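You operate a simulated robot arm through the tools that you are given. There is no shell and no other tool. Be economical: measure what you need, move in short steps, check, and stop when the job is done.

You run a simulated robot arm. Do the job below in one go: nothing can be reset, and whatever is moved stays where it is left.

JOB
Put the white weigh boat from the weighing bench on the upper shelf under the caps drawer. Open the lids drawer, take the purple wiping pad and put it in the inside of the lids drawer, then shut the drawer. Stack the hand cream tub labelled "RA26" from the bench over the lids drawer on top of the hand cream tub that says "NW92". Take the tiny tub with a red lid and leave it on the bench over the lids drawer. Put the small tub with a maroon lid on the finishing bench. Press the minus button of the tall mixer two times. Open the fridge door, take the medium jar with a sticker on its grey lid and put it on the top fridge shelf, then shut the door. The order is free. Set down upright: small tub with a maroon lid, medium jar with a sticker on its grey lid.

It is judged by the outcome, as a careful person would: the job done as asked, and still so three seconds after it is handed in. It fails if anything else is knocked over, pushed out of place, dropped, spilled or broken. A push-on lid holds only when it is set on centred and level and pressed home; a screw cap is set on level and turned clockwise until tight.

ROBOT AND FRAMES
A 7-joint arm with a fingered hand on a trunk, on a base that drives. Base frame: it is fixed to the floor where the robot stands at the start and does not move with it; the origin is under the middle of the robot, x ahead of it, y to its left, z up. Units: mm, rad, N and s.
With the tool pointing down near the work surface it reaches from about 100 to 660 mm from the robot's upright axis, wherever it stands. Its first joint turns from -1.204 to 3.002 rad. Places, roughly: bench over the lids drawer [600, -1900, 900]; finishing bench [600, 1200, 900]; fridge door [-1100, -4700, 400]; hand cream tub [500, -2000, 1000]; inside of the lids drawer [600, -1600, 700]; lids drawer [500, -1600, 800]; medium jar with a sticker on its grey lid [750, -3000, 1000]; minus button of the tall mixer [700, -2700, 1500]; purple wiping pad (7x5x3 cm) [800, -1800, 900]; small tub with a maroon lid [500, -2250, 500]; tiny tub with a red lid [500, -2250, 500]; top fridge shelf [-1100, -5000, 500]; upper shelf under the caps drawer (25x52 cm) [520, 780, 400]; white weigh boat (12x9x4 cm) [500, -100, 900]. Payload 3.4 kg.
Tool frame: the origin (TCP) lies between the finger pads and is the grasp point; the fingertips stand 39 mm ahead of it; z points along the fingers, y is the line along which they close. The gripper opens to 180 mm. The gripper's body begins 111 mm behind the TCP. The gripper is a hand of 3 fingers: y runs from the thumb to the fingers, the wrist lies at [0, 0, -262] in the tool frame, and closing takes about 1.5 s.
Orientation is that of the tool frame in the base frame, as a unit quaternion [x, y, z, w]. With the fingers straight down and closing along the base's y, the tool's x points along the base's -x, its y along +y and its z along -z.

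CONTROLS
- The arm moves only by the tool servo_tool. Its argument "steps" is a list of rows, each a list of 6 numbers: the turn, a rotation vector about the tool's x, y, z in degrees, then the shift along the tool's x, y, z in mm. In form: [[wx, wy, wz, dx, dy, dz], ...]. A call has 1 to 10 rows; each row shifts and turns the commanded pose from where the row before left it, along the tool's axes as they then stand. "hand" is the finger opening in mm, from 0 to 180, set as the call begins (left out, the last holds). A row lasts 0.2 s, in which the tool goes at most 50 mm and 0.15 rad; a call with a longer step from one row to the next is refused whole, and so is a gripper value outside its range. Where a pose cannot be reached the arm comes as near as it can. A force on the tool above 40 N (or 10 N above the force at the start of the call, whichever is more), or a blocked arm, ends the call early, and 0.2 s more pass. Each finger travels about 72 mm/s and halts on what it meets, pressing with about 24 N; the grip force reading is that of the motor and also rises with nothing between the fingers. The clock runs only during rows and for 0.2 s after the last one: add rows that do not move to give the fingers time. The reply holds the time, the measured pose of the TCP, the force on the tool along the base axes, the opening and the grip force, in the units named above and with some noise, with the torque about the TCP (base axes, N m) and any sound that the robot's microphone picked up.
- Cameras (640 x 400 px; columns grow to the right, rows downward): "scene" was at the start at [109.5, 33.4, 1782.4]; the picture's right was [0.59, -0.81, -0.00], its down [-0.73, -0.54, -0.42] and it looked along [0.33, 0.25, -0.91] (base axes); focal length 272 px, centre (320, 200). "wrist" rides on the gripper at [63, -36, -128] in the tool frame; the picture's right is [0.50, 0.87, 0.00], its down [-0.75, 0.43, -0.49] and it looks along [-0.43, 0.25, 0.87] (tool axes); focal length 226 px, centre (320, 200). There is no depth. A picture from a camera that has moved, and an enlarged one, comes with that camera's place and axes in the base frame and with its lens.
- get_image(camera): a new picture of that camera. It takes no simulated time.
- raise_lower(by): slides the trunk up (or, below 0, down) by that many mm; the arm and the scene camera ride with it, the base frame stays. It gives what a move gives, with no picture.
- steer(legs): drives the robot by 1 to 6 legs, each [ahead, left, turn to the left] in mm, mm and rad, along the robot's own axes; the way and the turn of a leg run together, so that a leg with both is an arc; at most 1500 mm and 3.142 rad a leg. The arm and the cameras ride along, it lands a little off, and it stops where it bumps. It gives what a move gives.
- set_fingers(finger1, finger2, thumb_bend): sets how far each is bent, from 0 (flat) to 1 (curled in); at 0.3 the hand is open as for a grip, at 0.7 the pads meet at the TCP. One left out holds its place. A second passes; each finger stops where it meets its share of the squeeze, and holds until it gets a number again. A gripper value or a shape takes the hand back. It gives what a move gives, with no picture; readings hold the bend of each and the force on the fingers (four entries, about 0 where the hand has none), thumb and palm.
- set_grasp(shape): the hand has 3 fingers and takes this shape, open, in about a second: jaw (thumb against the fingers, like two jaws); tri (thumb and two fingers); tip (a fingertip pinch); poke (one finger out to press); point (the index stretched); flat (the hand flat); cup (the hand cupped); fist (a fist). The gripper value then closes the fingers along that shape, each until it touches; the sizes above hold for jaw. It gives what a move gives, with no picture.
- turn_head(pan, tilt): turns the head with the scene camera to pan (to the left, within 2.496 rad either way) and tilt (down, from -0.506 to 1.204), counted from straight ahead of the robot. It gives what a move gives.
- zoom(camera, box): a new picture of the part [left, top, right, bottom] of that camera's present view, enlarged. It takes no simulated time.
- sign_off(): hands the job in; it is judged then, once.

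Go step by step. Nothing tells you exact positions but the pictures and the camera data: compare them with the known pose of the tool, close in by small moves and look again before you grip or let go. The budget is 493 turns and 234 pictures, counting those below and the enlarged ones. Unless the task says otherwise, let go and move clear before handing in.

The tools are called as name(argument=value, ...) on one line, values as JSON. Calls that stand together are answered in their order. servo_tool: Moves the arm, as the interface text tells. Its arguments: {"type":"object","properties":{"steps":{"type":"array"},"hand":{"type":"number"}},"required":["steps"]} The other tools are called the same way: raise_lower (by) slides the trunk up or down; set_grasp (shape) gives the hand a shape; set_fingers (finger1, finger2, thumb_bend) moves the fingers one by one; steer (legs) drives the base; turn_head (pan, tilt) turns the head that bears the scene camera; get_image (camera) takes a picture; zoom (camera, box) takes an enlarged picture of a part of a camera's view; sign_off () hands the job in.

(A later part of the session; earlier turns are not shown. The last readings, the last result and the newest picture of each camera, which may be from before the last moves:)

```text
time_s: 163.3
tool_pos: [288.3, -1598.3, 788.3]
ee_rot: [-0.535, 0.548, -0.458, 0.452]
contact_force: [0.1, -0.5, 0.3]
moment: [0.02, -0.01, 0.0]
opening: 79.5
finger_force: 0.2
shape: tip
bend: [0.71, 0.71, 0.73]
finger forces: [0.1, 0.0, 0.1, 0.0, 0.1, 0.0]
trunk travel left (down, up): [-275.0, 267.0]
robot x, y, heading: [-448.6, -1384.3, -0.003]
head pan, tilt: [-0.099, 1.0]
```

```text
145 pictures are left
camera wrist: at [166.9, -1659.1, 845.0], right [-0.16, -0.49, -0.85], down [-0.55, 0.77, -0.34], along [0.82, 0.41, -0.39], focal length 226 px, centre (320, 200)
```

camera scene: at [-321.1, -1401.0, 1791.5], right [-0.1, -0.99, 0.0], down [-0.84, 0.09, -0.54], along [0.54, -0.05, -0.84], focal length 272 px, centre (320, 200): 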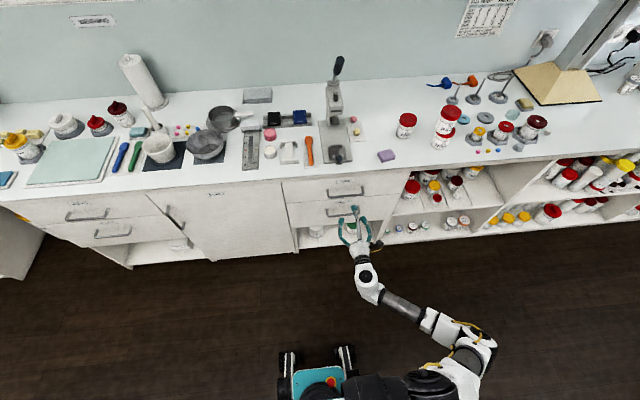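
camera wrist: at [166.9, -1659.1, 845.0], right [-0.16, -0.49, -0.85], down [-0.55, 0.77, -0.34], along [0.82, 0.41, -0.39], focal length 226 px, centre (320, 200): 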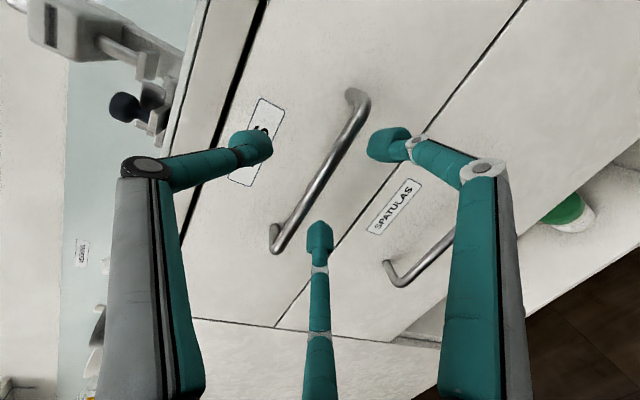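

servo_tool(steps=[[0, 0, 0, 0, -3, 16], [0, 0, 0, 0, 0, 0]])

servo_tool(steps=[[0, 0, 0, 0, 0, 0], [0, 0, 0, 0, 0, 0], [0, 0, 0, 0, 0, 0], [0, 0, 0, 0, 0, 0], [0, 0, 0, 0, 0, 0], [0, 0, 0, 0, 0, 0]], hand=0)

get_image(camera="wrist")

```text
time_s: 163.9
tool_pos: [305.7, -1599.0, 787.1]
ee_rot: [-0.535, 0.547, -0.459, 0.451]
contact_force: [0.7, 0.1, 0.0]
moment: [0.0, 0.0, 0.02]
opening: 79.5
finger_force: 0.1
shape: tip
bend: [0.71, 0.71, 0.73]
finger forces: [0.1, 0.0, 0.0, 0.1, 0.0, 0.0]
trunk travel left (down, up): [-275.0, 267.0]
robot x, y, heading: [-452.1, -1385.6, -0.006]
head pan, tilt: [-0.099, 1.0]
```

```text
time_s: 165.3
tool_pos: [305.7, -1598.2, 784.5]
ee_rot: [-0.535, 0.549, -0.457, 0.451]
contact_force: [-1.0, 0.8, -9.3]
moment: [0.0, 0.19, 0.0]
opening: 2.0
finger_force: 23.6
shape: tip
bend: [0.73, 0.73, 0.67]
finger forces: [0.1, 0.1, 0.0, 0.0, 0.1, 0.1]
trunk travel left (down, up): [-275.0, 267.0]
robot x, y, heading: [-448.9, -1387.7, -0.003]
head pan, tilt: [-0.099, 1.0]
```

```text
144 pictures are left
camera wrist: at [183.8, -1659.9, 843.1], right [-0.16, -0.49, -0.85], down [-0.55, 0.77, -0.34], along [0.82, 0.41, -0.39], focal length 226 px, centre (320, 200)
```

wrist: 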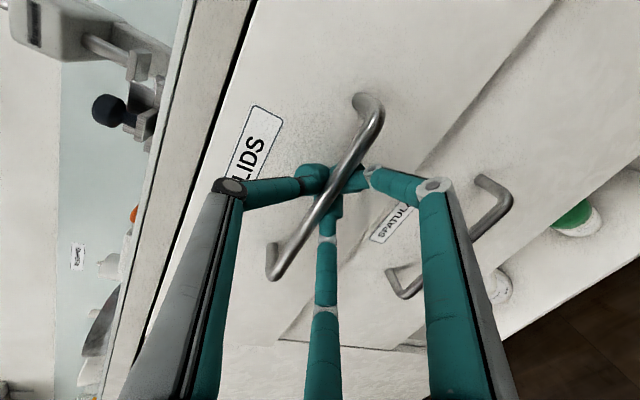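

The fingers have hooked round the LIDS bar. I pull it open by driving back.

steer(legs=[[-240, 0, 0]])

get_image(camera="wrist")

get_image(camera="scene")

```text
time_s: 167.1
tool_pos: [72.7, -1598.6, 787.6]
ee_rot: [-0.536, 0.547, -0.458, 0.452]
contact_force: [0.5, -4.9, -13.1]
moment: [-0.06, 0.16, -0.06]
opening: 2.1
finger_force: 24.0
shape: tip
bend: [0.73, 0.73, 0.67]
finger forces: [0.0, 0.0, 0.0, 0.1, 0.0, 0.1]
trunk travel left (down, up): [-275.0, 267.0]
robot x, y, heading: [-680.0, -1385.6, -0.005]
head pan, tilt: [-0.099, 1.0]
```

```text
143 pictures are left
camera wrist: at [-47.8, -1658.8, 843.9], right [-0.16, -0.49, -0.85], down [-0.55, 0.76, -0.34], along [0.82, 0.41, -0.39], focal length 226 px, centre (320, 200)
```

wrist: 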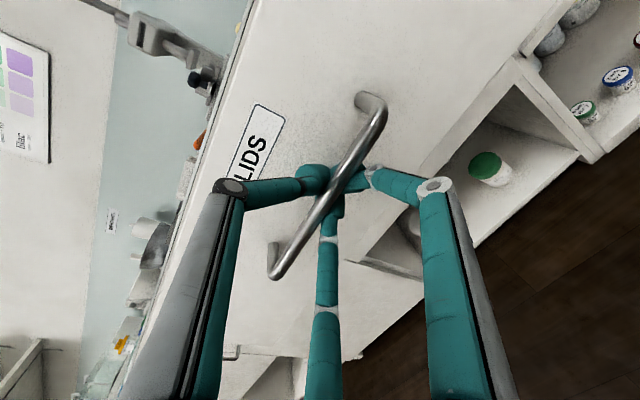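

```text
142 pictures are left
camera scene: at [-549.5, -1402.9, 1791.0], right [-0.1, -1.0, -0.01], down [-0.84, 0.09, -0.54], along [0.53, -0.05, -0.84], focal length 272 px, centre (320, 200)
```

scene: 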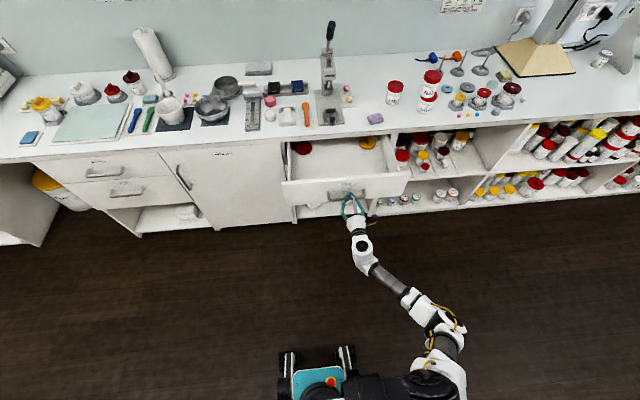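

Drawer is open ~230 mm. I release the bar and back the hand away.

servo_tool(steps=[[0, 0, 0, 0, 0, 0], [0, 0, 0, 0, 0, 0], [0, 0, 0, 0, 0, 0], [0, 0, 0, 0, 0, 0], [0, 0, 0, 0, 0, 0]], hand=90)

steer(legs=[[-100, 0, 0]])

get_image(camera="wrist")

```text
time_s: 168.3
tool_pos: [71.5, -1593.1, 790.2]
ee_rot: [-0.537, 0.544, -0.46, 0.451]
contact_force: [0.4, -0.4, 0.3]
moment: [0.03, -0.01, -0.03]
opening: 89.3
finger_force: 0.1
shape: tip
bend: [0.71, 0.71, 0.72]
finger forces: [0.0, 0.0, 0.0, 0.0, 0.0, 0.0]
trunk travel left (down, up): [-275.0, 267.0]
robot x, y, heading: [-689.2, -1387.4, 0.0]
head pan, tilt: [-0.099, 1.0]
```

```text
time_s: 169.4
tool_pos: [-25.3, -1594.1, 791.4]
ee_rot: [-0.537, 0.545, -0.461, 0.451]
contact_force: [-0.3, 0.3, -0.4]
moment: [0.02, 0.02, 0.04]
opening: 89.2
finger_force: 0.1
shape: tip
bend: [0.71, 0.71, 0.72]
finger forces: [0.1, 0.1, 0.0, 0.0, 0.0, 0.0]
trunk travel left (down, up): [-275.0, 267.0]
robot x, y, heading: [-779.6, -1389.1, -0.002]
head pan, tilt: [-0.099, 1.0]
```

```text
141 pictures are left
camera wrist: at [-147.7, -1654.7, 848.2], right [-0.15, -0.5, -0.85], down [-0.55, 0.76, -0.35], along [0.82, 0.41, -0.39], focal length 226 px, centre (320, 200)
```

wrist: 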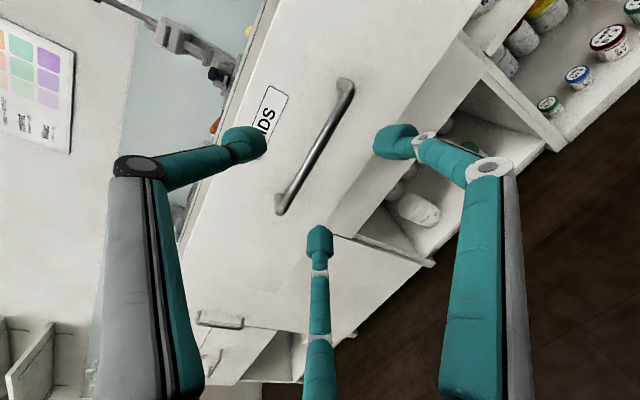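

servo_tool(steps=[[0, 0, 0, 0, -42, -25], [0, 0, 0, 0, -42, -25], [0, 0, 0, 0, -42, -25], [0, 0, 0, 0, -42, -25], [0, 0, 0, 0, -42, -25], [0, 0, 0, 0, -42, -25], [0, 0, 0, 0, 0, 0]])

servo_tool(steps=[[-8, 0, 0, 0, 0, 0], [-8, 0, 0, 0, 0, 0], [-8, 0, 0, 0, 0, 0], [-8, 0, 0, 0, 0, 0], [-8, 0, 0, 0, 0, 0], [-8, 0, 0, 0, 0, 0], [-8, 0, 0, 0, 0, 0], [-8, 0, 0, 0, 0, 0], [-8, 0, 0, 0, 0, 0], [-7.7, 0, 0, 0, 0, 0]])

servo_tool(steps=[[0, 0, 8.2, 0, 0, 0], [0, 0, 8.2, 0, 0, 0], [0, 0, 8.2, 0, 0, 0], [0, 0, 8.2, 0, 0, 0], [0, 0, 8.2, 0, 0, 0], [0, 0, 8.2, 0, 0, 0], [0, 0, 8.2, 0, 0, 0], [0, 0, 8.2, 0, 0, 0], [0, 0, 8.3, 0, 0, 0], [0, 0, 0, 0, 0, 0]])

```text
time_s: 171.0
tool_pos: [-131.9, -1590.7, 1069.3]
ee_rot: [-0.537, 0.544, -0.462, 0.45]
contact_force: [-1.1, -0.5, 0.2]
moment: [0.03, 0.01, 0.0]
opening: 89.8
finger_force: 0.0
shape: tip
bend: [0.71, 0.71, 0.72]
finger forces: [0.0, 0.0, 0.0, 0.0, 0.0, 0.0]
trunk travel left (down, up): [-275.0, 267.0]
robot x, y, heading: [-778.6, -1384.1, -0.001]
head pan, tilt: [-0.099, 1.0]
```

```text
time_s: 173.2
tool_pos: [-132.4, -1587.3, 1065.8]
ee_rot: [-0.701, 0.713, -0.004, 0.0]
contact_force: [-0.7, 0.1, -0.2]
moment: [0.03, -0.02, 0.02]
opening: 89.6
finger_force: 0.0
shape: tip
bend: [0.71, 0.71, 0.72]
finger forces: [0.0, 0.0, 0.0, 0.0, 0.0, 0.0]
trunk travel left (down, up): [-275.0, 267.0]
robot x, y, heading: [-778.2, -1388.5, 0.002]
head pan, tilt: [-0.099, 1.0]
```

```text
time_s: 175.4
tool_pos: [-131.9, -1587.5, 1065.4]
ee_rot: [-0.13, 0.992, -0.003, 0.004]
contact_force: [0.3, 0.3, 0.2]
moment: [0.0, -0.03, -0.03]
opening: 89.6
finger_force: 0.1
shape: tip
bend: [0.71, 0.71, 0.72]
finger forces: [0.0, 0.0, 0.0, 0.0, 0.0, 0.1]
trunk travel left (down, up): [-275.0, 267.0]
robot x, y, heading: [-780.4, -1388.9, 0.001]
head pan, tilt: [-0.099, 1.0]
```

servo_tool(steps=[[0, -6, 0, 0, 0, 0], [0, -6, 0, 0, 0, 0], [0, 0, 0, 0, 0, 0]])

steer(legs=[[0, -200, 0], [545, 0, 0]])

servo_tool(steps=[[0, 0, 0, 0, 0, 0], [0, 0, 0, 0, 0, 0], [0, 0, 0, 0, 0, 0], [0, 0, 0, 0, 0, 0]])

get_image(camera="wrist")

```text
time_s: 176.2
tool_pos: [-132.4, -1588.5, 1064.9]
ee_rot: [-0.13, 0.985, 0.011, 0.109]
contact_force: [0.1, 0.0, 0.0]
moment: [0.04, 0.02, -0.05]
opening: 89.4
finger_force: 0.0
shape: tip
bend: [0.71, 0.71, 0.72]
finger forces: [0.0, 0.0, 0.0, 0.0, 0.1, 0.0]
trunk travel left (down, up): [-275.0, 267.0]
robot x, y, heading: [-778.9, -1388.5, 0.002]
head pan, tilt: [-0.099, 1.0]
```

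```text
time_s: 180.5
tool_pos: [412.3, -1784.7, 1064.6]
ee_rot: [-0.132, 0.985, 0.01, 0.108]
contact_force: [-0.6, -0.4, -1.7]
moment: [0.04, 0.05, 0.01]
opening: 89.3
finger_force: 0.0
shape: tip
bend: [0.71, 0.71, 0.72]
finger forces: [0.0, 0.0, 0.0, 0.1, 0.1, 0.1]
trunk travel left (down, up): [-275.0, 267.0]
robot x, y, heading: [-235.0, -1585.8, 0.002]
head pan, tilt: [-0.099, 1.0]
```

```text
time_s: 181.5
tool_pos: [409.9, -1780.3, 1067.8]
ee_rot: [-0.133, 0.985, 0.009, 0.11]
contact_force: [-0.3, -0.1, 0.0]
moment: [-0.01, -0.01, 0.0]
opening: 89.5
finger_force: 0.1
shape: tip
bend: [0.71, 0.71, 0.72]
finger forces: [0.1, 0.1, 0.0, 0.0, 0.1, 0.0]
trunk travel left (down, up): [-275.0, 267.0]
robot x, y, heading: [-230.6, -1581.3, 0.005]
head pan, tilt: [-0.099, 1.0]
```

```text
140 pictures are left
camera wrist: at [331.9, -1838.0, 1178.9], right [-0.7, 0.71, -0.12], down [0.49, 0.59, 0.64], along [0.52, 0.39, -0.76], focal length 226 px, centre (320, 200)
```

wrist: 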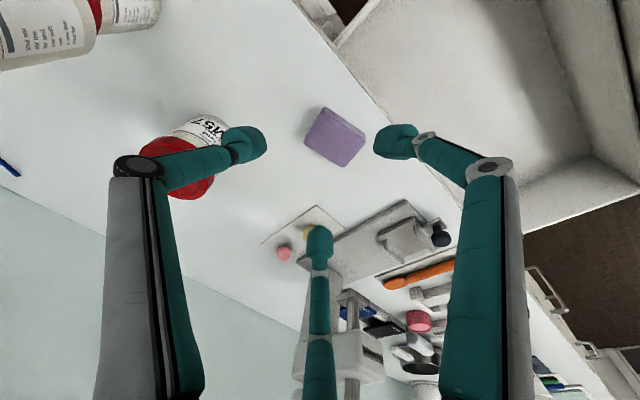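

servo_tool(steps=[[0, 0, 0, 5, -2, 38], [0, 0, 0, 5, -2, 38], [0, 0, 0, 5, -2, 36], [0, 0, 0, 0, 0, 0], [0, 0, 0, 0, 0, 0]], hand=80)

get_image(camera="wrist")

```text
time_s: 182.7
tool_pos: [420.7, -1785.4, 952.9]
ee_rot: [-0.133, 0.985, 0.008, 0.11]
contact_force: [0.1, 0.1, -0.1]
moment: [0.04, 0.0, -0.01]
opening: 80.4
finger_force: 0.2
shape: tip
bend: [0.71, 0.71, 0.73]
finger forces: [0.0, 0.0, 0.1, 0.1, 0.1, 0.0]
trunk travel left (down, up): [-275.0, 267.0]
robot x, y, heading: [-230.3, -1580.4, 0.001]
head pan, tilt: [-0.099, 1.0]
```

```text
139 pictures are left
camera wrist: at [342.8, -1843.6, 1064.9], right [-0.7, 0.71, -0.12], down [0.49, 0.59, 0.64], along [0.52, 0.39, -0.76], focal length 226 px, centre (320, 200)
```

wrist: 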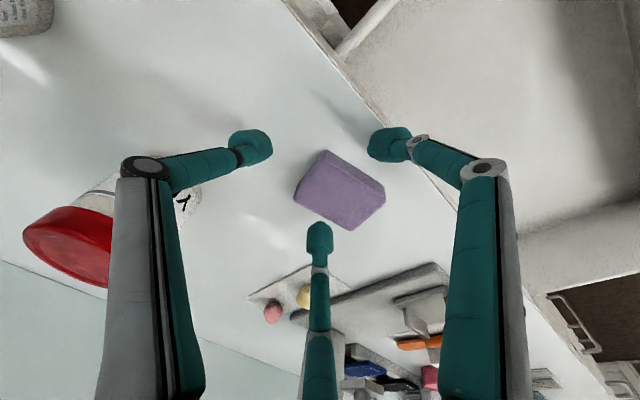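

servo_tool(steps=[[0, 0, 0, 0, 0, 0], [0, 0, 0, 0, 0, 0], [0, 0, 0, 0, 0, 0], [0, 0, 0, 0, 0, 0], [0, 0, 0, 0, 0, 0], [0, 0, 0, -8, 0, -40], [0, 0, 0, -8, 0, -40], [0, 0, 0, 0, 0, 0]], hand=0)

get_image(camera="wrist")

get_image(camera="scene")

```text
time_s: 184.5
tool_pos: [419.6, -1782.5, 1037.3]
ee_rot: [-0.133, 0.985, 0.01, 0.109]
contact_force: [-0.2, 0.0, 0.1]
moment: [-0.04, -0.01, -0.01]
opening: 5.9
finger_force: 24.0
shape: tip
bend: [0.76, 0.76, 0.8]
finger forces: [0.0, 0.0, 0.0, 0.0, 0.1, 0.0]
trunk travel left (down, up): [-275.0, 267.0]
robot x, y, heading: [-231.4, -1586.8, 0.003]
head pan, tilt: [-0.099, 1.0]
```

```text
138 pictures are left
camera wrist: at [342.4, -1841.0, 1148.1], right [-0.7, 0.71, -0.12], down [0.49, 0.59, 0.64], along [0.52, 0.39, -0.76], focal length 226 px, centre (320, 200)
```

wrist: 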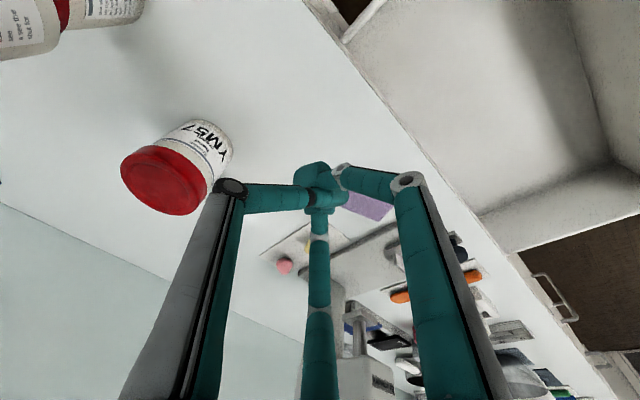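

```text
137 pictures are left
camera scene: at [-102.0, -1596.1, 1791.2], right [-0.1, -1.0, 0.0], down [-0.84, 0.08, -0.54], along [0.53, -0.05, -0.84], focal length 272 px, centre (320, 200)
```

scene: 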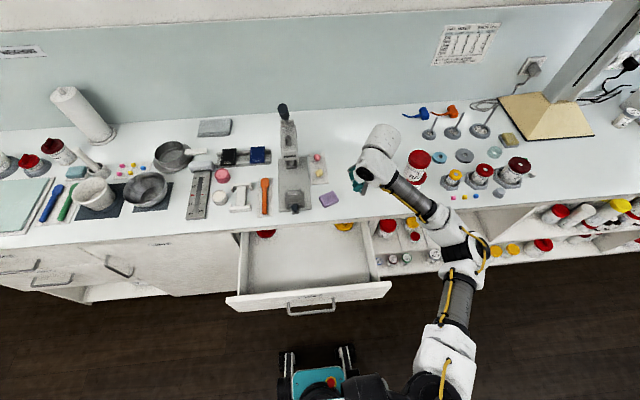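

The pad squirted out of the grip toward +y and stayed on the bench. I open the hand and look again.

servo_tool(steps=[[0, 0, 0, 0, 0, -40], [0, 0, 0, 0, 0, -40], [0, 0, 0, 0, 0, 0], [0, 0, 0, 0, 0, 0], [0, 0, 0, 0, 0, 0]], hand=100)

get_image(camera="wrist")

zoom(camera="scene", box=[270, 140, 410, 230])

```text
time_s: 185.7
tool_pos: [402.0, -1787.5, 1112.3]
ee_rot: [-0.132, 0.985, 0.009, 0.109]
contact_force: [0.0, 0.2, 0.2]
moment: [-0.01, -0.02, -0.03]
opening: 99.7
finger_force: 0.0
shape: tip
bend: [0.7, 0.7, 0.7]
finger forces: [0.0, 0.1, 0.0, 0.1, 0.0, 0.0]
trunk travel left (down, up): [-275.0, 267.0]
robot x, y, heading: [-233.8, -1584.1, 0.007]
head pan, tilt: [-0.099, 1.0]
```

```text
136 pictures are left
camera wrist: at [324.8, -1845.2, 1222.8], right [-0.7, 0.71, -0.12], down [0.49, 0.59, 0.64], along [0.52, 0.39, -0.76], focal length 226 px, centre (320, 200)
```

wrist: 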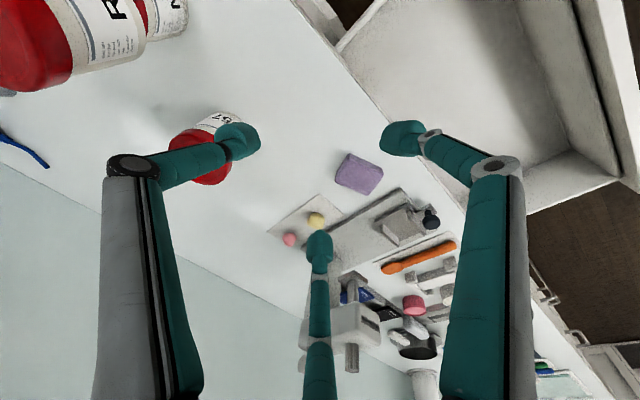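

```text
4.44 times, centred on (340, 185) of scene
camera zoom: at [-101.9, -1596.7, 1791.2], right [-0.1, -1.0, 0.0], down [-0.84, 0.08, -0.54], along [0.53, -0.05, -0.84], focal length 1208 px, centre (231, 267)
```

zoom: 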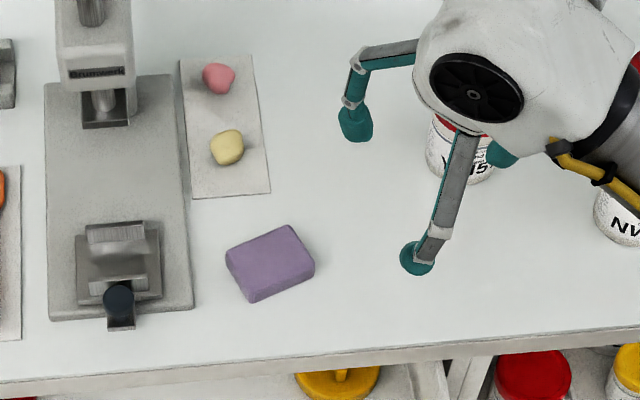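

steer(legs=[[70, 0, 0]])

servo_tool(steps=[[0, 6, 0, 8, 45, 0], [0, 6.3, 0, 8, 45, 0], [0, 0, -8.4, 0, 10, 0], [0, 0, -8.4, 0, 0, 0], [0, 0, -8.4, 0, 0, 0], [0, 0, -8.4, 0, 0, 0], [0, 0, -8.4, 0, 0, 0], [0, 0, -8.4, 0, 0, 0], [0, 0, -8.4, 0, 0, 0], [0, 0, -8.4, 0, 0, 0]])

servo_tool(steps=[[0, 0, -8.4, 0, 0, 0], [0, 0, -8.4, 0, 0, 0], [0, 0, -8, 0, 0, 0], [0, 0, 0, 0, 0, 0]])

get_image(camera="wrist")

```text
time_s: 186.8
tool_pos: [474.1, -1788.1, 1110.3]
ee_rot: [-0.132, 0.985, 0.009, 0.109]
contact_force: [-0.4, -0.3, 0.2]
moment: [-0.02, 0.05, -0.01]
opening: 99.3
finger_force: 0.0
shape: tip
bend: [0.7, 0.7, 0.7]
finger forces: [0.0, 0.0, 0.0, 0.0, 0.0, 0.0]
trunk travel left (down, up): [-275.0, 267.0]
robot x, y, heading: [-165.5, -1581.5, 0.002]
head pan, tilt: [-0.099, 1.0]
```

```text
time_s: 189.0
tool_pos: [427.5, -1692.1, 1108.6]
ee_rot: [-0.66, 0.751, -0.009, 0.0]
contact_force: [0.7, 0.1, 0.0]
moment: [0.0, -0.04, 0.0]
opening: 99.8
finger_force: 0.1
shape: tip
bend: [0.7, 0.7, 0.7]
finger forces: [0.0, 0.0, 0.0, 0.0, 0.0, 0.1]
trunk travel left (down, up): [-275.0, 267.0]
robot x, y, heading: [-164.7, -1581.9, 0.002]
head pan, tilt: [-0.099, 1.0]
```

```text
time_s: 190.0
tool_pos: [427.8, -1692.4, 1110.2]
ee_rot: [0.805, -0.593, 0.009, 0.002]
contact_force: [-0.3, -0.1, 0.7]
moment: [0.03, -0.03, -0.01]
opening: 99.6
finger_force: 0.1
shape: tip
bend: [0.7, 0.7, 0.7]
finger forces: [0.0, 0.0, 0.1, 0.0, 0.0, 0.1]
trunk travel left (down, up): [-275.0, 267.0]
robot x, y, heading: [-164.7, -1586.2, -0.001]
head pan, tilt: [-0.099, 1.0]
```

```text
134 pictures are left
camera wrist: at [478.9, -1739.9, 1238.2], right [-0.68, -0.73, 0.0], down [-0.64, 0.6, 0.48], along [-0.35, 0.32, -0.88], focal length 226 px, centre (320, 200)
```

wrist: 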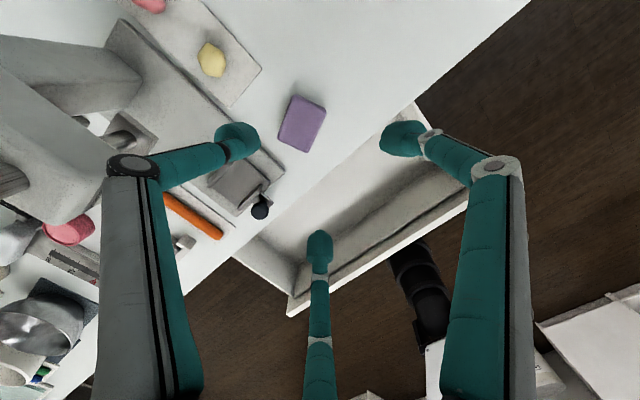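

servo_tool(steps=[[0, 0, -7, 0, 0, 0], [0, 0, 0, 7, -9, 40], [0, 0, 0, 0, 0, 45], [0, 0, 0, 0, 0, 35], [0, 0, 0, 0, 0, 0], [0, 0, 0, 0, 0, 0]], hand=115)

get_image(camera="wrist")

```text
time_s: 191.4
tool_pos: [440.8, -1698.7, 989.9]
ee_rot: [0.84, -0.543, 0.007, 0.003]
contact_force: [-0.5, 1.0, 0.5]
moment: [-0.01, -0.02, 0.02]
opening: 114.3
finger_force: 0.1
shape: tip
bend: [0.67, 0.67, 0.67]
finger forces: [0.0, 0.0, 0.0, 0.0, 0.1, 0.0]
trunk travel left (down, up): [-275.0, 267.0]
robot x, y, heading: [-163.4, -1585.3, 0.002]
head pan, tilt: [-0.099, 1.0]
```

```text
133 pictures are left
camera wrist: at [496.2, -1739.4, 1118.8], right [-0.58, -0.81, 0.0], down [-0.71, 0.52, 0.48], along [-0.39, 0.28, -0.88], focal length 226 px, centre (320, 200)
```

wrist: 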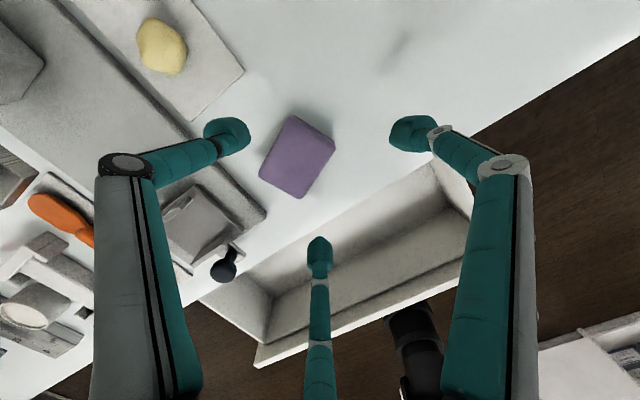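

servo_tool(steps=[[0, 0, 0, -5, -1, 25], [0, 0, 0, 0, 0, 15], [0, 0, 0, 0, 0, 0], [0, 0, 0, 0, 0, 0]])

servo_tool(steps=[[0, 0, 0, 0, 0, 0], [0, 0, 0, 0, 0, 0], [0, 0, 0, 0, 0, 0], [0, 0, 0, 0, 0, 0], [0, 0, 0, 0, 0, 0], [0, 0, 0, 0, 0, 0]], hand=30)

get_image(camera="wrist")

```text
time_s: 192.4
tool_pos: [440.2, -1693.6, 950.2]
ee_rot: [0.84, -0.543, 0.008, 0.003]
contact_force: [0.4, -0.6, -0.1]
moment: [0.02, 0.0, 0.04]
opening: 114.5
finger_force: 0.0
shape: tip
bend: [0.67, 0.67, 0.67]
finger forces: [0.1, 0.0, 0.0, 0.0, 0.0, 0.1]
trunk travel left (down, up): [-275.0, 267.0]
robot x, y, heading: [-166.5, -1583.4, -0.001]
head pan, tilt: [-0.099, 1.0]
```

```text
time_s: 193.8
tool_pos: [438.1, -1692.3, 950.1]
ee_rot: [0.84, -0.543, 0.007, 0.003]
contact_force: [-0.9, 0.0, 0.1]
moment: [0.03, -0.01, -0.04]
opening: 35.6
finger_force: 23.9
shape: tip
bend: [0.68, 0.72, 0.75]
finger forces: [18.5, 17.7, 0.1, 0.0, 20.6, 0.1]
trunk travel left (down, up): [-275.0, 267.0]
robot x, y, heading: [-165.8, -1583.6, -0.0]
head pan, tilt: [-0.099, 1.0]
```

```text
132 pictures are left
camera wrist: at [495.6, -1734.3, 1079.3], right [-0.59, -0.81, 0.0], down [-0.71, 0.52, 0.48], along [-0.39, 0.28, -0.88], focal length 226 px, centre (320, 200)
```

wrist: 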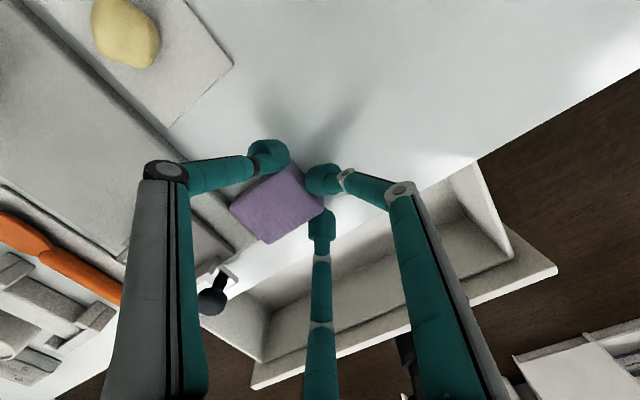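

servo_tool(steps=[[0, 0, 0, 0, 0, -10], [0, 0, 0, 0, 0, -20], [0, 0, 0, 0, 0, 0]])

get_image(camera="wrist")

```text
time_s: 194.6
tool_pos: [439.2, -1691.6, 979.0]
ee_rot: [0.84, -0.543, 0.007, 0.002]
contact_force: [0.2, 0.7, 0.3]
moment: [-0.02, -0.01, 0.0]
opening: 35.4
finger_force: 24.5
shape: tip
bend: [0.68, 0.72, 0.75]
finger forces: [18.9, 17.7, 0.1, 0.0, 20.1, 0.1]
trunk travel left (down, up): [-275.0, 267.0]
robot x, y, heading: [-162.1, -1584.3, -0.003]
head pan, tilt: [-0.099, 1.0]
```

```text
131 pictures are left
camera wrist: at [496.1, -1732.3, 1108.0], right [-0.59, -0.81, 0.0], down [-0.71, 0.52, 0.48], along [-0.39, 0.28, -0.88], focal length 226 px, centre (320, 200)
```

wrist: 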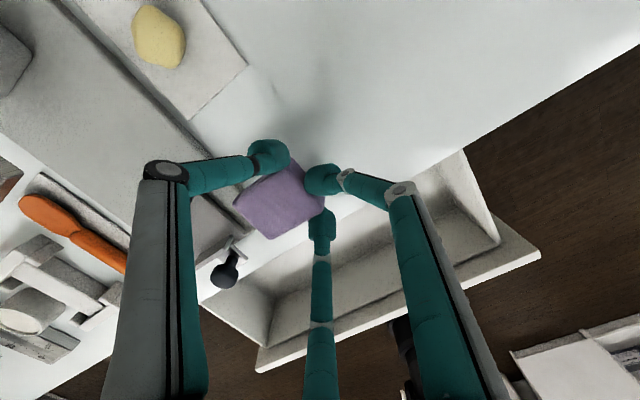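

servo_tool(steps=[[0, 0, 0, 0, 0, -45], [0, 0, 0, 0, 0, -20], [0, 0, 0, -25, 31, 0], [0, 0, 0, -25, 31, 0], [0, 0, 0, -25, 31, 0], [0, 0, 0, -25, 31, 0], [0, 0, 0, -25, 31, 0], [0, 0, 0, 0, 0, 0]])

get_image(camera="wrist")

get_image(camera="scene")

```text
time_s: 196.4
tool_pos: [247.6, -1637.8, 1040.7]
ee_rot: [0.84, -0.543, 0.007, 0.003]
contact_force: [-0.7, 1.0, 0.0]
moment: [0.01, 0.01, 0.04]
opening: 35.5
finger_force: 23.9
shape: tip
bend: [0.69, 0.72, 0.75]
finger forces: [18.5, 17.5, 0.0, 0.0, 20.3, 0.1]
trunk travel left (down, up): [-275.0, 267.0]
robot x, y, heading: [-163.4, -1584.2, 0.001]
head pan, tilt: [-0.099, 1.0]
```

```text
130 pictures are left
camera wrist: at [304.4, -1678.8, 1170.0], right [-0.59, -0.81, 0.0], down [-0.71, 0.52, 0.48], along [-0.39, 0.28, -0.88], focal length 226 px, centre (320, 200)
```

wrist: 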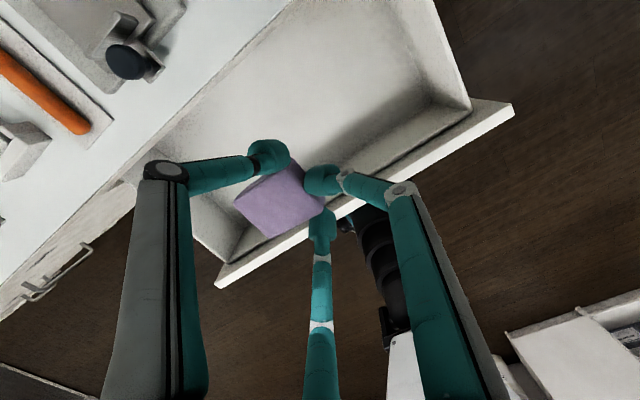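

```text
129 pictures are left
camera scene: at [-32.5, -1594.9, 1791.3], right [-0.1, -1.0, 0.0], down [-0.84, 0.08, -0.54], along [0.53, -0.05, -0.84], focal length 272 px, centre (320, 200)
```

scene: 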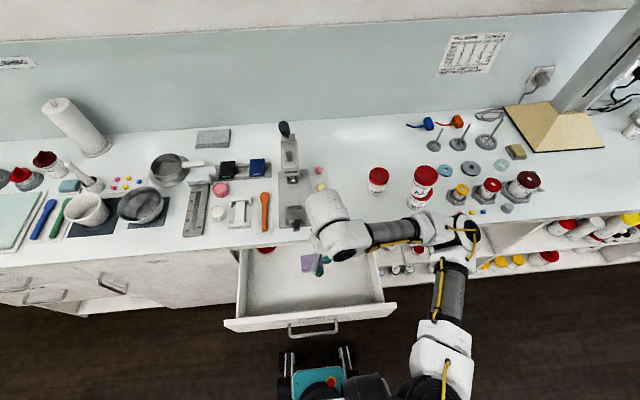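

servo_tool(steps=[[0, 0, 0, 0, 0, 45], [0, 0, 0, 0, 0, 45], [0, 0, 0, 0, 0, 45], [0, 0, 0, 0, 0, 45], [0, 0, 0, 0, 0, 0]])

get_image(camera="wrist")

get_image(camera="scene")

```text
time_s: 197.6
tool_pos: [246.6, -1641.9, 860.2]
ee_rot: [0.84, -0.543, 0.008, 0.002]
contact_force: [0.1, 0.8, -0.1]
moment: [-0.01, -0.02, 0.04]
opening: 35.3
finger_force: 24.0
shape: tip
bend: [0.69, 0.72, 0.75]
finger forces: [18.2, 17.7, 0.0, 0.0, 20.2, 0.1]
trunk travel left (down, up): [-275.0, 267.0]
robot x, y, heading: [-165.0, -1584.7, -0.0]
head pan, tilt: [-0.099, 1.0]
```

```text
128 pictures are left
camera wrist: at [302.3, -1682.1, 989.5], right [-0.58, -0.81, 0.0], down [-0.71, 0.52, 0.48], along [-0.39, 0.28, -0.88], focal length 226 px, centre (320, 200)
```

wrist: 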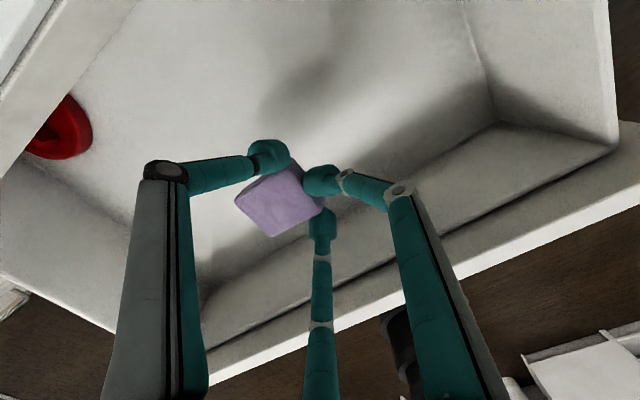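

```text
127 pictures are left
camera scene: at [-33.3, -1595.6, 1791.4], right [-0.1, -1.0, 0.0], down [-0.84, 0.08, -0.54], along [0.54, -0.05, -0.84], focal length 272 px, centre (320, 200)
```

scene: 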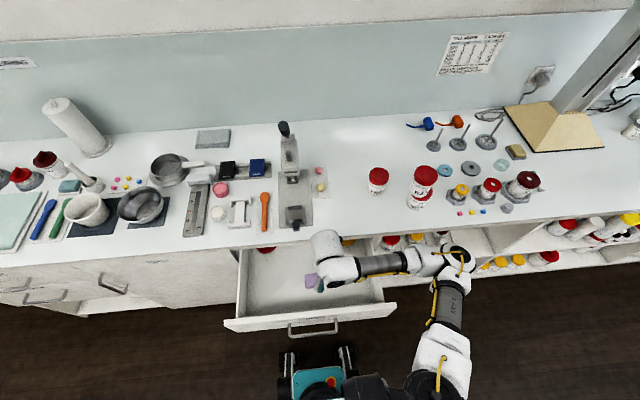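

Inside the drawer now, free floor below. Continue down slowly.

servo_tool(steps=[[0, 0, 0, 0, 0, 20], [0, 0, 0, 0, 0, 15], [0, 0, 0, 0, 0, 10], [0, 0, 0, 0, 0, 0]])

get_image(camera="wrist")

```text
time_s: 198.6
tool_pos: [249.9, -1642.9, 816.2]
ee_rot: [0.84, -0.543, 0.007, 0.002]
contact_force: [-0.2, 0.9, 0.2]
moment: [0.01, 0.02, 0.0]
opening: 35.3
finger_force: 24.1
shape: tip
bend: [0.69, 0.72, 0.75]
finger forces: [18.1, 17.6, 0.0, 0.1, 20.3, 0.1]
trunk travel left (down, up): [-275.0, 267.0]
robot x, y, heading: [-164.7, -1582.6, 0.005]
head pan, tilt: [-0.099, 1.0]
```

```text
126 pictures are left
camera wrist: at [306.3, -1682.8, 945.3], right [-0.59, -0.81, 0.0], down [-0.71, 0.52, 0.48], along [-0.39, 0.28, -0.88], focal length 226 px, centre (320, 200)
```

wrist: 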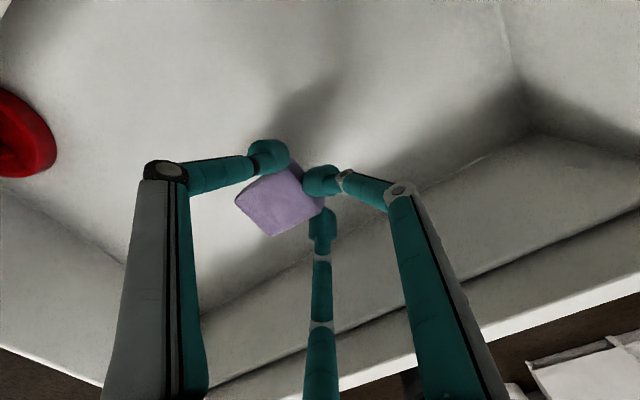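

servo_tool(steps=[[0, 0, 0, 0, 0, 12], [0, 0, 0, 0, 0, 8], [0, 0, 0, 0, 0, 0]])

servo_tool(steps=[[0, 0, 0, 0, 0, 6], [0, 0, 0, 0, 0, 4], [0, 0, 0, 0, 0, 0]])

get_image(camera="wrist")

```text
time_s: 199.4
tool_pos: [250.4, -1642.4, 796.8]
ee_rot: [0.839, -0.543, 0.008, 0.003]
contact_force: [0.5, 0.3, -0.8]
moment: [-0.02, -0.02, 0.01]
opening: 35.2
finger_force: 24.2
shape: tip
bend: [0.69, 0.72, 0.75]
finger forces: [18.0, 17.6, 0.0, 0.0, 20.2, 0.0]
trunk travel left (down, up): [-275.0, 267.0]
robot x, y, heading: [-163.1, -1582.7, -0.001]
head pan, tilt: [-0.099, 1.0]
```

```text
time_s: 200.2
tool_pos: [249.1, -1643.3, 787.4]
ee_rot: [0.84, -0.543, 0.008, 0.002]
contact_force: [0.6, 0.3, -0.2]
moment: [-0.03, -0.01, 0.01]
opening: 35.3
finger_force: 23.9
shape: tip
bend: [0.69, 0.72, 0.75]
finger forces: [18.0, 17.6, 0.1, 0.0, 20.2, 0.1]
trunk travel left (down, up): [-275.0, 267.0]
robot x, y, heading: [-164.1, -1582.3, 0.001]
head pan, tilt: [-0.099, 1.0]
```

```text
125 pictures are left
camera wrist: at [305.9, -1684.5, 916.4], right [-0.59, -0.81, 0.0], down [-0.71, 0.52, 0.48], along [-0.39, 0.28, -0.88], focal length 226 px, centre (320, 200)
```

wrist: 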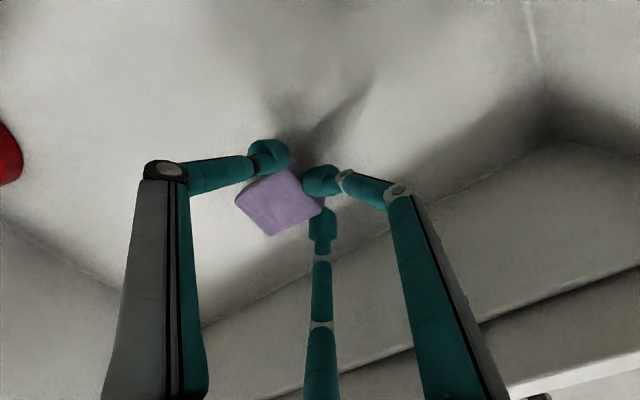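

servo_tool(steps=[[0, 0, 0, 0, 0, 5], [0, 0, 0, 0, 0, 0]])

servo_tool(steps=[[0, 0, 0, 0, 0, 5], [0, 0, 0, 0, 0, 0]])

servo_tool(steps=[[0, 0, 0, 0, 0, 4], [0, 0, 0, 0, 0, 0]])

```text
time_s: 200.8
tool_pos: [250.8, -1643.5, 781.9]
ee_rot: [0.84, -0.543, 0.007, 0.003]
contact_force: [-0.7, 1.1, -0.2]
moment: [-0.03, -0.06, 0.02]
opening: 35.2
finger_force: 23.8
shape: tip
bend: [0.69, 0.72, 0.75]
finger forces: [18.2, 17.7, 0.0, 0.0, 20.0, 0.0]
trunk travel left (down, up): [-275.0, 267.0]
robot x, y, heading: [-166.0, -1582.1, -0.004]
head pan, tilt: [-0.099, 1.0]
```

```text
time_s: 201.4
tool_pos: [248.0, -1643.6, 777.3]
ee_rot: [0.84, -0.543, 0.008, 0.002]
contact_force: [-0.4, -0.8, 2.2]
moment: [0.09, 0.0, 0.01]
opening: 35.2
finger_force: 24.0
shape: tip
bend: [0.69, 0.72, 0.75]
finger forces: [18.5, 17.7, 0.0, 0.0, 20.2, 0.1]
trunk travel left (down, up): [-275.0, 267.0]
robot x, y, heading: [-163.6, -1584.1, 0.002]
head pan, tilt: [-0.099, 1.0]
```

```text
time_s: 202.0
tool_pos: [249.2, -1643.0, 772.2]
ee_rot: [0.839, -0.544, 0.008, 0.002]
contact_force: [-0.3, -0.7, 1.0]
moment: [0.07, -0.07, -0.06]
opening: 35.1
finger_force: 24.3
shape: tip
bend: [0.69, 0.72, 0.75]
finger forces: [19.0, 17.9, 0.1, 0.0, 20.6, 0.0]
trunk travel left (down, up): [-275.0, 267.0]
robot x, y, heading: [-162.3, -1582.7, 0.001]
head pan, tilt: [-0.099, 1.0]
```

The pad is on the drawer floor. Release and lift out.

servo_tool(steps=[[0, 0, 0, 0, 0, 0], [0, 0, 0, 0, 0, 0], [0, 0, 0, 0, 0, 0], [0, 0, 0, 0, 0, 0], [0, 0, 0, 0, 0, -45], [0, 0, 0, 0, 0, -45], [0, 0, 0, 0, 0, -45], [0, 0, 0, 0, 0, -45], [0, 0, 0, 0, 0, -45]], hand=80)

get_image(camera="wrist")

```text
time_s: 204.0
tool_pos: [248.2, -1637.2, 1001.7]
ee_rot: [0.84, -0.542, 0.008, 0.004]
contact_force: [0.6, 0.2, 1.4]
moment: [0.02, 0.0, -0.02]
opening: 79.4
finger_force: 0.1
shape: tip
bend: [0.71, 0.71, 0.73]
finger forces: [0.0, 0.0, 0.0, 0.0, 0.0, 0.0]
trunk travel left (down, up): [-275.0, 267.0]
robot x, y, heading: [-166.0, -1582.6, 0.004]
head pan, tilt: [-0.099, 1.0]
```

```text
124 pictures are left
camera wrist: at [303.7, -1678.3, 1130.2], right [-0.58, -0.81, 0.0], down [-0.71, 0.52, 0.48], along [-0.39, 0.28, -0.88], focal length 226 px, centre (320, 200)
```

wrist: 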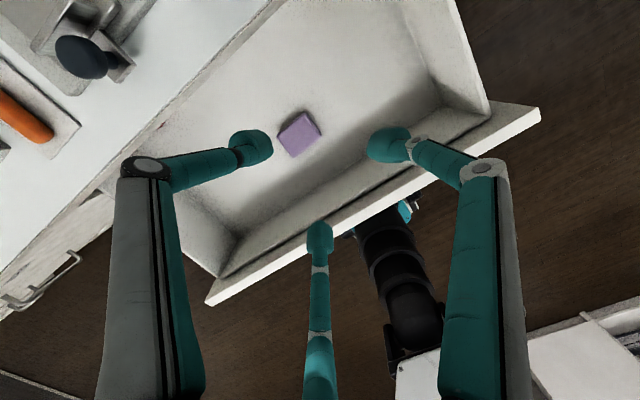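

steer(legs=[[-450, 0, 0]])

servo_tool(steps=[[0, 0, 8, 0, 0, 0], [0, 0, 8, 0, 0, 0], [0, 0, 8, 0, 0, 0], [0, 0, 0, 0, -45, 0], [0, 0, 0, 0, -45, 0], [0, 0, 0, 0, -45, 0], [0, 0, 0, 0, -45, 0], [8, 0, 0, 0, 0, 0], [8, 0, 0, 0, 0, 0], [8, 0, 0, 0, 0, 0]], hand=0)

servo_tool(steps=[[8, 0, 0, 0, 0, 0], [8, 0, 0, 0, 0, 0], [8, 0, 0, 0, 0, 0], [8, 0, 0, 0, 0, 0], [8, 0, 0, 0, 0, 0], [8, 0, 0, 0, 0, 0], [8, 0, 0, 0, 0, 0], [0, 0, 0, 0, 0, 0]])

```text
time_s: 206.7
tool_pos: [-208.7, -1637.9, 1000.7]
ee_rot: [0.839, -0.544, 0.008, 0.002]
contact_force: [-0.1, -0.4, -0.1]
moment: [0.0, 0.02, -0.01]
opening: 79.6
finger_force: 0.0
shape: tip
bend: [0.71, 0.71, 0.73]
finger forces: [0.1, 0.2, 0.0, 0.0, 0.0, 0.1]
trunk travel left (down, up): [-275.0, 267.0]
robot x, y, heading: [-616.0, -1579.8, 0.001]
head pan, tilt: [-0.099, 1.0]
```

```text
time_s: 208.9
tool_pos: [-29.1, -1637.3, 1003.4]
ee_rot: [0.692, -0.689, 0.158, -0.147]
contact_force: [0.2, 0.2, 0.3]
moment: [0.01, -0.04, 0.0]
opening: 0.3
finger_force: 24.3
shape: tip
bend: [0.66, 0.66, 0.66]
finger forces: [0.1, 0.0, 0.0, 0.0, 0.0, 0.0]
trunk travel left (down, up): [-275.0, 267.0]
robot x, y, heading: [-616.2, -1582.6, -0.005]
head pan, tilt: [-0.099, 1.0]
```

```text
time_s: 210.7
tool_pos: [-31.3, -1637.7, 1003.2]
ee_rot: [0.542, -0.535, 0.463, -0.454]
contact_force: [-0.3, -0.2, 0.7]
moment: [0.0, 0.03, 0.01]
opening: 0.0
finger_force: 23.6
shape: tip
bend: [0.66, 0.66, 0.66]
finger forces: [0.1, 0.0, 0.0, 0.0, 0.0, 0.0]
trunk travel left (down, up): [-275.0, 267.0]
robot x, y, heading: [-621.2, -1580.7, 0.002]
head pan, tilt: [-0.099, 1.0]
```

servo_tool(steps=[[0, 0, 0, -13, 42, 7.3], [0, 0, 0, -13, 42, 7.3], [0, 0, 0, -14, 42, 7.3], [0, 0, 0, 0, 42, 7.3], [0, 0, 0, 0, 0, 0]])

get_image(camera="wrist")

```text
time_s: 211.9
tool_pos: [-28.3, -1601.6, 831.2]
ee_rot: [0.543, -0.535, 0.462, -0.453]
contact_force: [-0.1, 0.1, -0.1]
moment: [0.02, 0.02, 0.0]
opening: 0.2
finger_force: 24.2
shape: tip
bend: [0.66, 0.66, 0.66]
finger forces: [0.0, 0.0, 0.0, 0.0, 0.0, 0.0]
trunk travel left (down, up): [-275.0, 267.0]
robot x, y, heading: [-617.3, -1584.8, -0.005]
head pan, tilt: [-0.099, 1.0]
```

```text
123 pictures are left
camera wrist: at [-149.2, -1663.1, 888.7], right [-0.14, -0.51, -0.85], down [-0.56, 0.75, -0.36], along [0.82, 0.42, -0.39], focal length 226 px, centre (320, 200)
```

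wrist: 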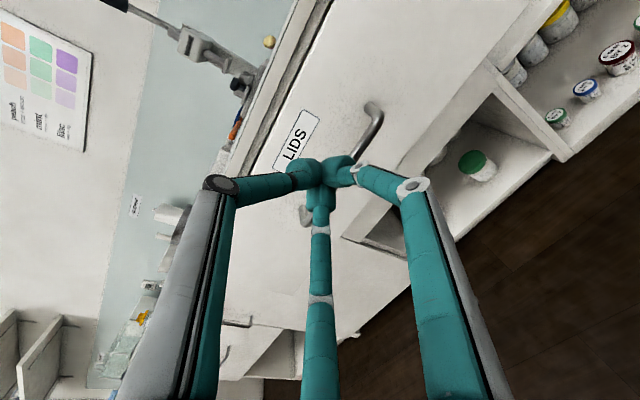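

Fingers closed, aimed just above the bar. I push the drawer shut by driving forward.

steer(legs=[[300, 0, 0]])

get_image(camera="wrist")

```text
time_s: 213.9
tool_pos: [267.6, -1604.5, 831.0]
ee_rot: [0.542, -0.537, 0.462, -0.452]
contact_force: [0.3, 0.1, -0.1]
moment: [-0.02, 0.04, 0.01]
opening: 0.0
finger_force: 24.2
shape: tip
bend: [0.67, 0.67, 0.67]
finger forces: [0.1, 0.0, 0.0, 0.0, 0.0, 0.1]
trunk travel left (down, up): [-275.0, 267.0]
robot x, y, heading: [-326.9, -1584.3, -0.007]
head pan, tilt: [-0.099, 1.0]
```

```text
122 pictures are left
camera wrist: at [146.6, -1665.7, 888.6], right [-0.14, -0.51, -0.85], down [-0.55, 0.75, -0.36], along [0.82, 0.42, -0.39], focal length 226 px, centre (320, 200)
```

wrist: 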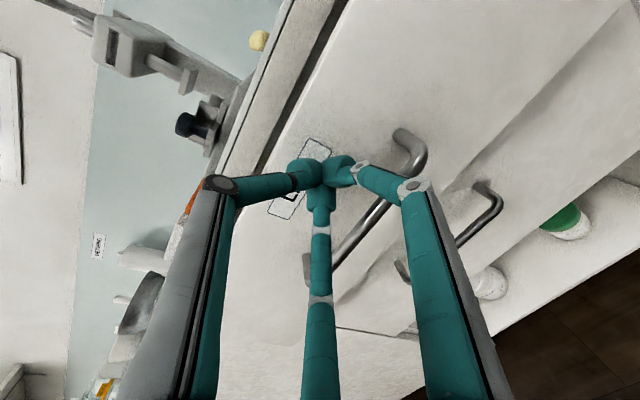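

servo_tool(steps=[[0, 0, 0, 0, -3.4, 19.7], [0, 0, 0, 0, -3.4, 19.7], [0, 0, 0, 0, -2.6, 15], [0, 0, 0, 0, -1.7, 10], [0, 0, 0, 0, -1.7, 10], [0, 0, 0, 0, -1.7, 10]])

get_image(camera="wrist")

```text
time_s: 215.2
tool_pos: [335.2, -1599.7, 833.5]
ee_rot: [0.542, -0.534, 0.463, -0.453]
contact_force: [-27.4, -4.1, 5.7]
moment: [-0.03, -0.15, -0.23]
opening: 0.3
finger_force: 24.0
shape: tip
bend: [0.68, 0.68, 0.69]
finger forces: [0.0, 0.1, 0.0, 0.0, 0.2, 0.0]
trunk travel left (down, up): [-275.0, 267.0]
robot x, y, heading: [-321.8, -1582.2, -0.007]
head pan, tilt: [-0.099, 1.0]
stopped in row 6: the force on the tool passed its limit at 48 N (the readings are from after the stop); the commanded pose is now the measured one
```

```text
121 pictures are left
camera wrist: at [212.9, -1660.7, 890.1], right [-0.14, -0.52, -0.85], down [-0.56, 0.75, -0.36], along [0.82, 0.42, -0.39], focal length 226 px, centre (320, 200)
```

wrist: 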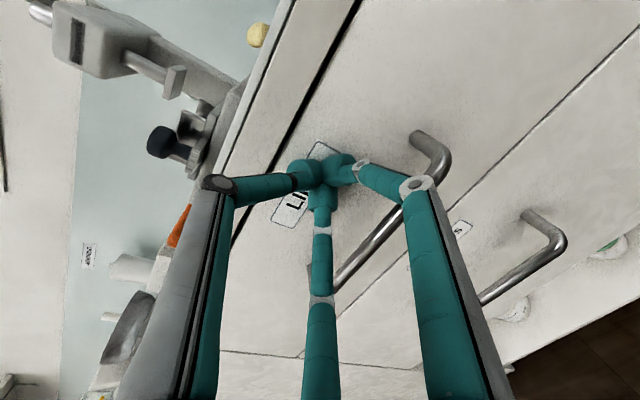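

steer(legs=[[-330, 0, 0.005]])

turn_head(pan=-0.15, tilt=0.75)

get_image(camera="scene")

zoom(camera="scene", box=[250, 100, 450, 240])

```text
time_s: 217.4
tool_pos: [-1.6, -1593.6, 832.3]
ee_rot: [0.545, -0.533, 0.462, -0.454]
contact_force: [0.2, -0.6, -0.5]
moment: [0.0, 0.0, -0.02]
opening: 0.0
finger_force: 24.2
shape: tip
bend: [0.68, 0.68, 0.68]
finger forces: [0.1, 0.0, 0.1, 0.0, 0.0, 0.0]
trunk travel left (down, up): [-275.0, 267.0]
robot x, y, heading: [-663.0, -1582.8, 0.003]
head pan, tilt: [-0.099, 1.0]
```

```text
time_s: 218.2
tool_pos: [-1.8, -1591.3, 833.0]
ee_rot: [0.545, -0.532, 0.463, -0.454]
contact_force: [-0.5, -0.4, 0.1]
moment: [-0.02, 0.04, -0.01]
opening: 0.0
finger_force: 23.4
shape: tip
bend: [0.68, 0.68, 0.68]
finger forces: [0.1, 0.0, 0.0, 0.1, 0.0, 0.0]
trunk travel left (down, up): [-275.0, 267.0]
robot x, y, heading: [-662.0, -1584.8, 0.007]
head pan, tilt: [-0.15, 0.75]
```

```text
120 pictures are left
camera scene: at [-519.5, -1600.8, 1810.4], right [-0.15, -0.99, 0.0], down [-0.68, 0.1, -0.73], along [0.72, -0.1, -0.68], focal length 272 px, centre (320, 200)
```

scene: 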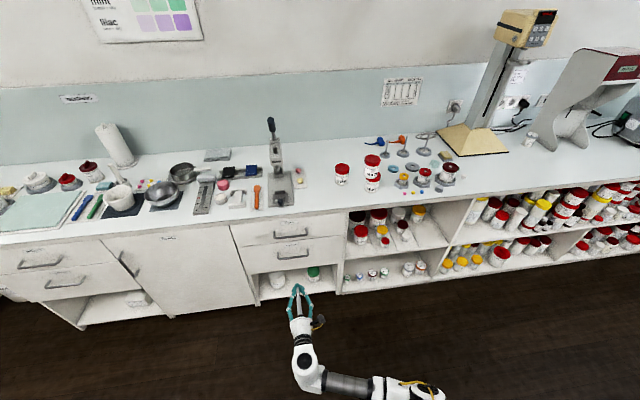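

```text
2.86 times, centred on (350, 170) of scene
camera zoom: at [-519.5, -1600.8, 1810.4], right [-0.15, -0.99, 0.0], down [-0.68, 0.1, -0.73], along [0.72, -0.1, -0.68], focal length 777 px, centre (234, 286)
```

zoom: 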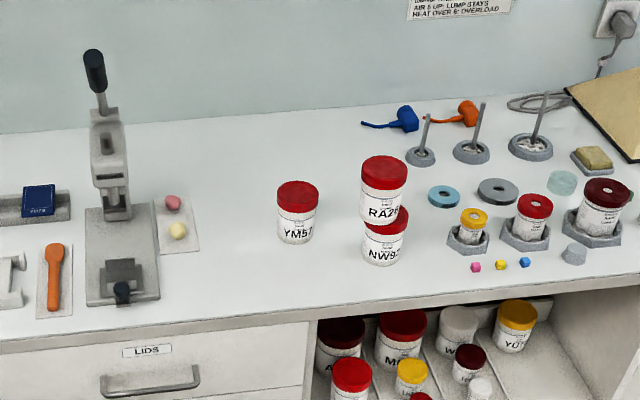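

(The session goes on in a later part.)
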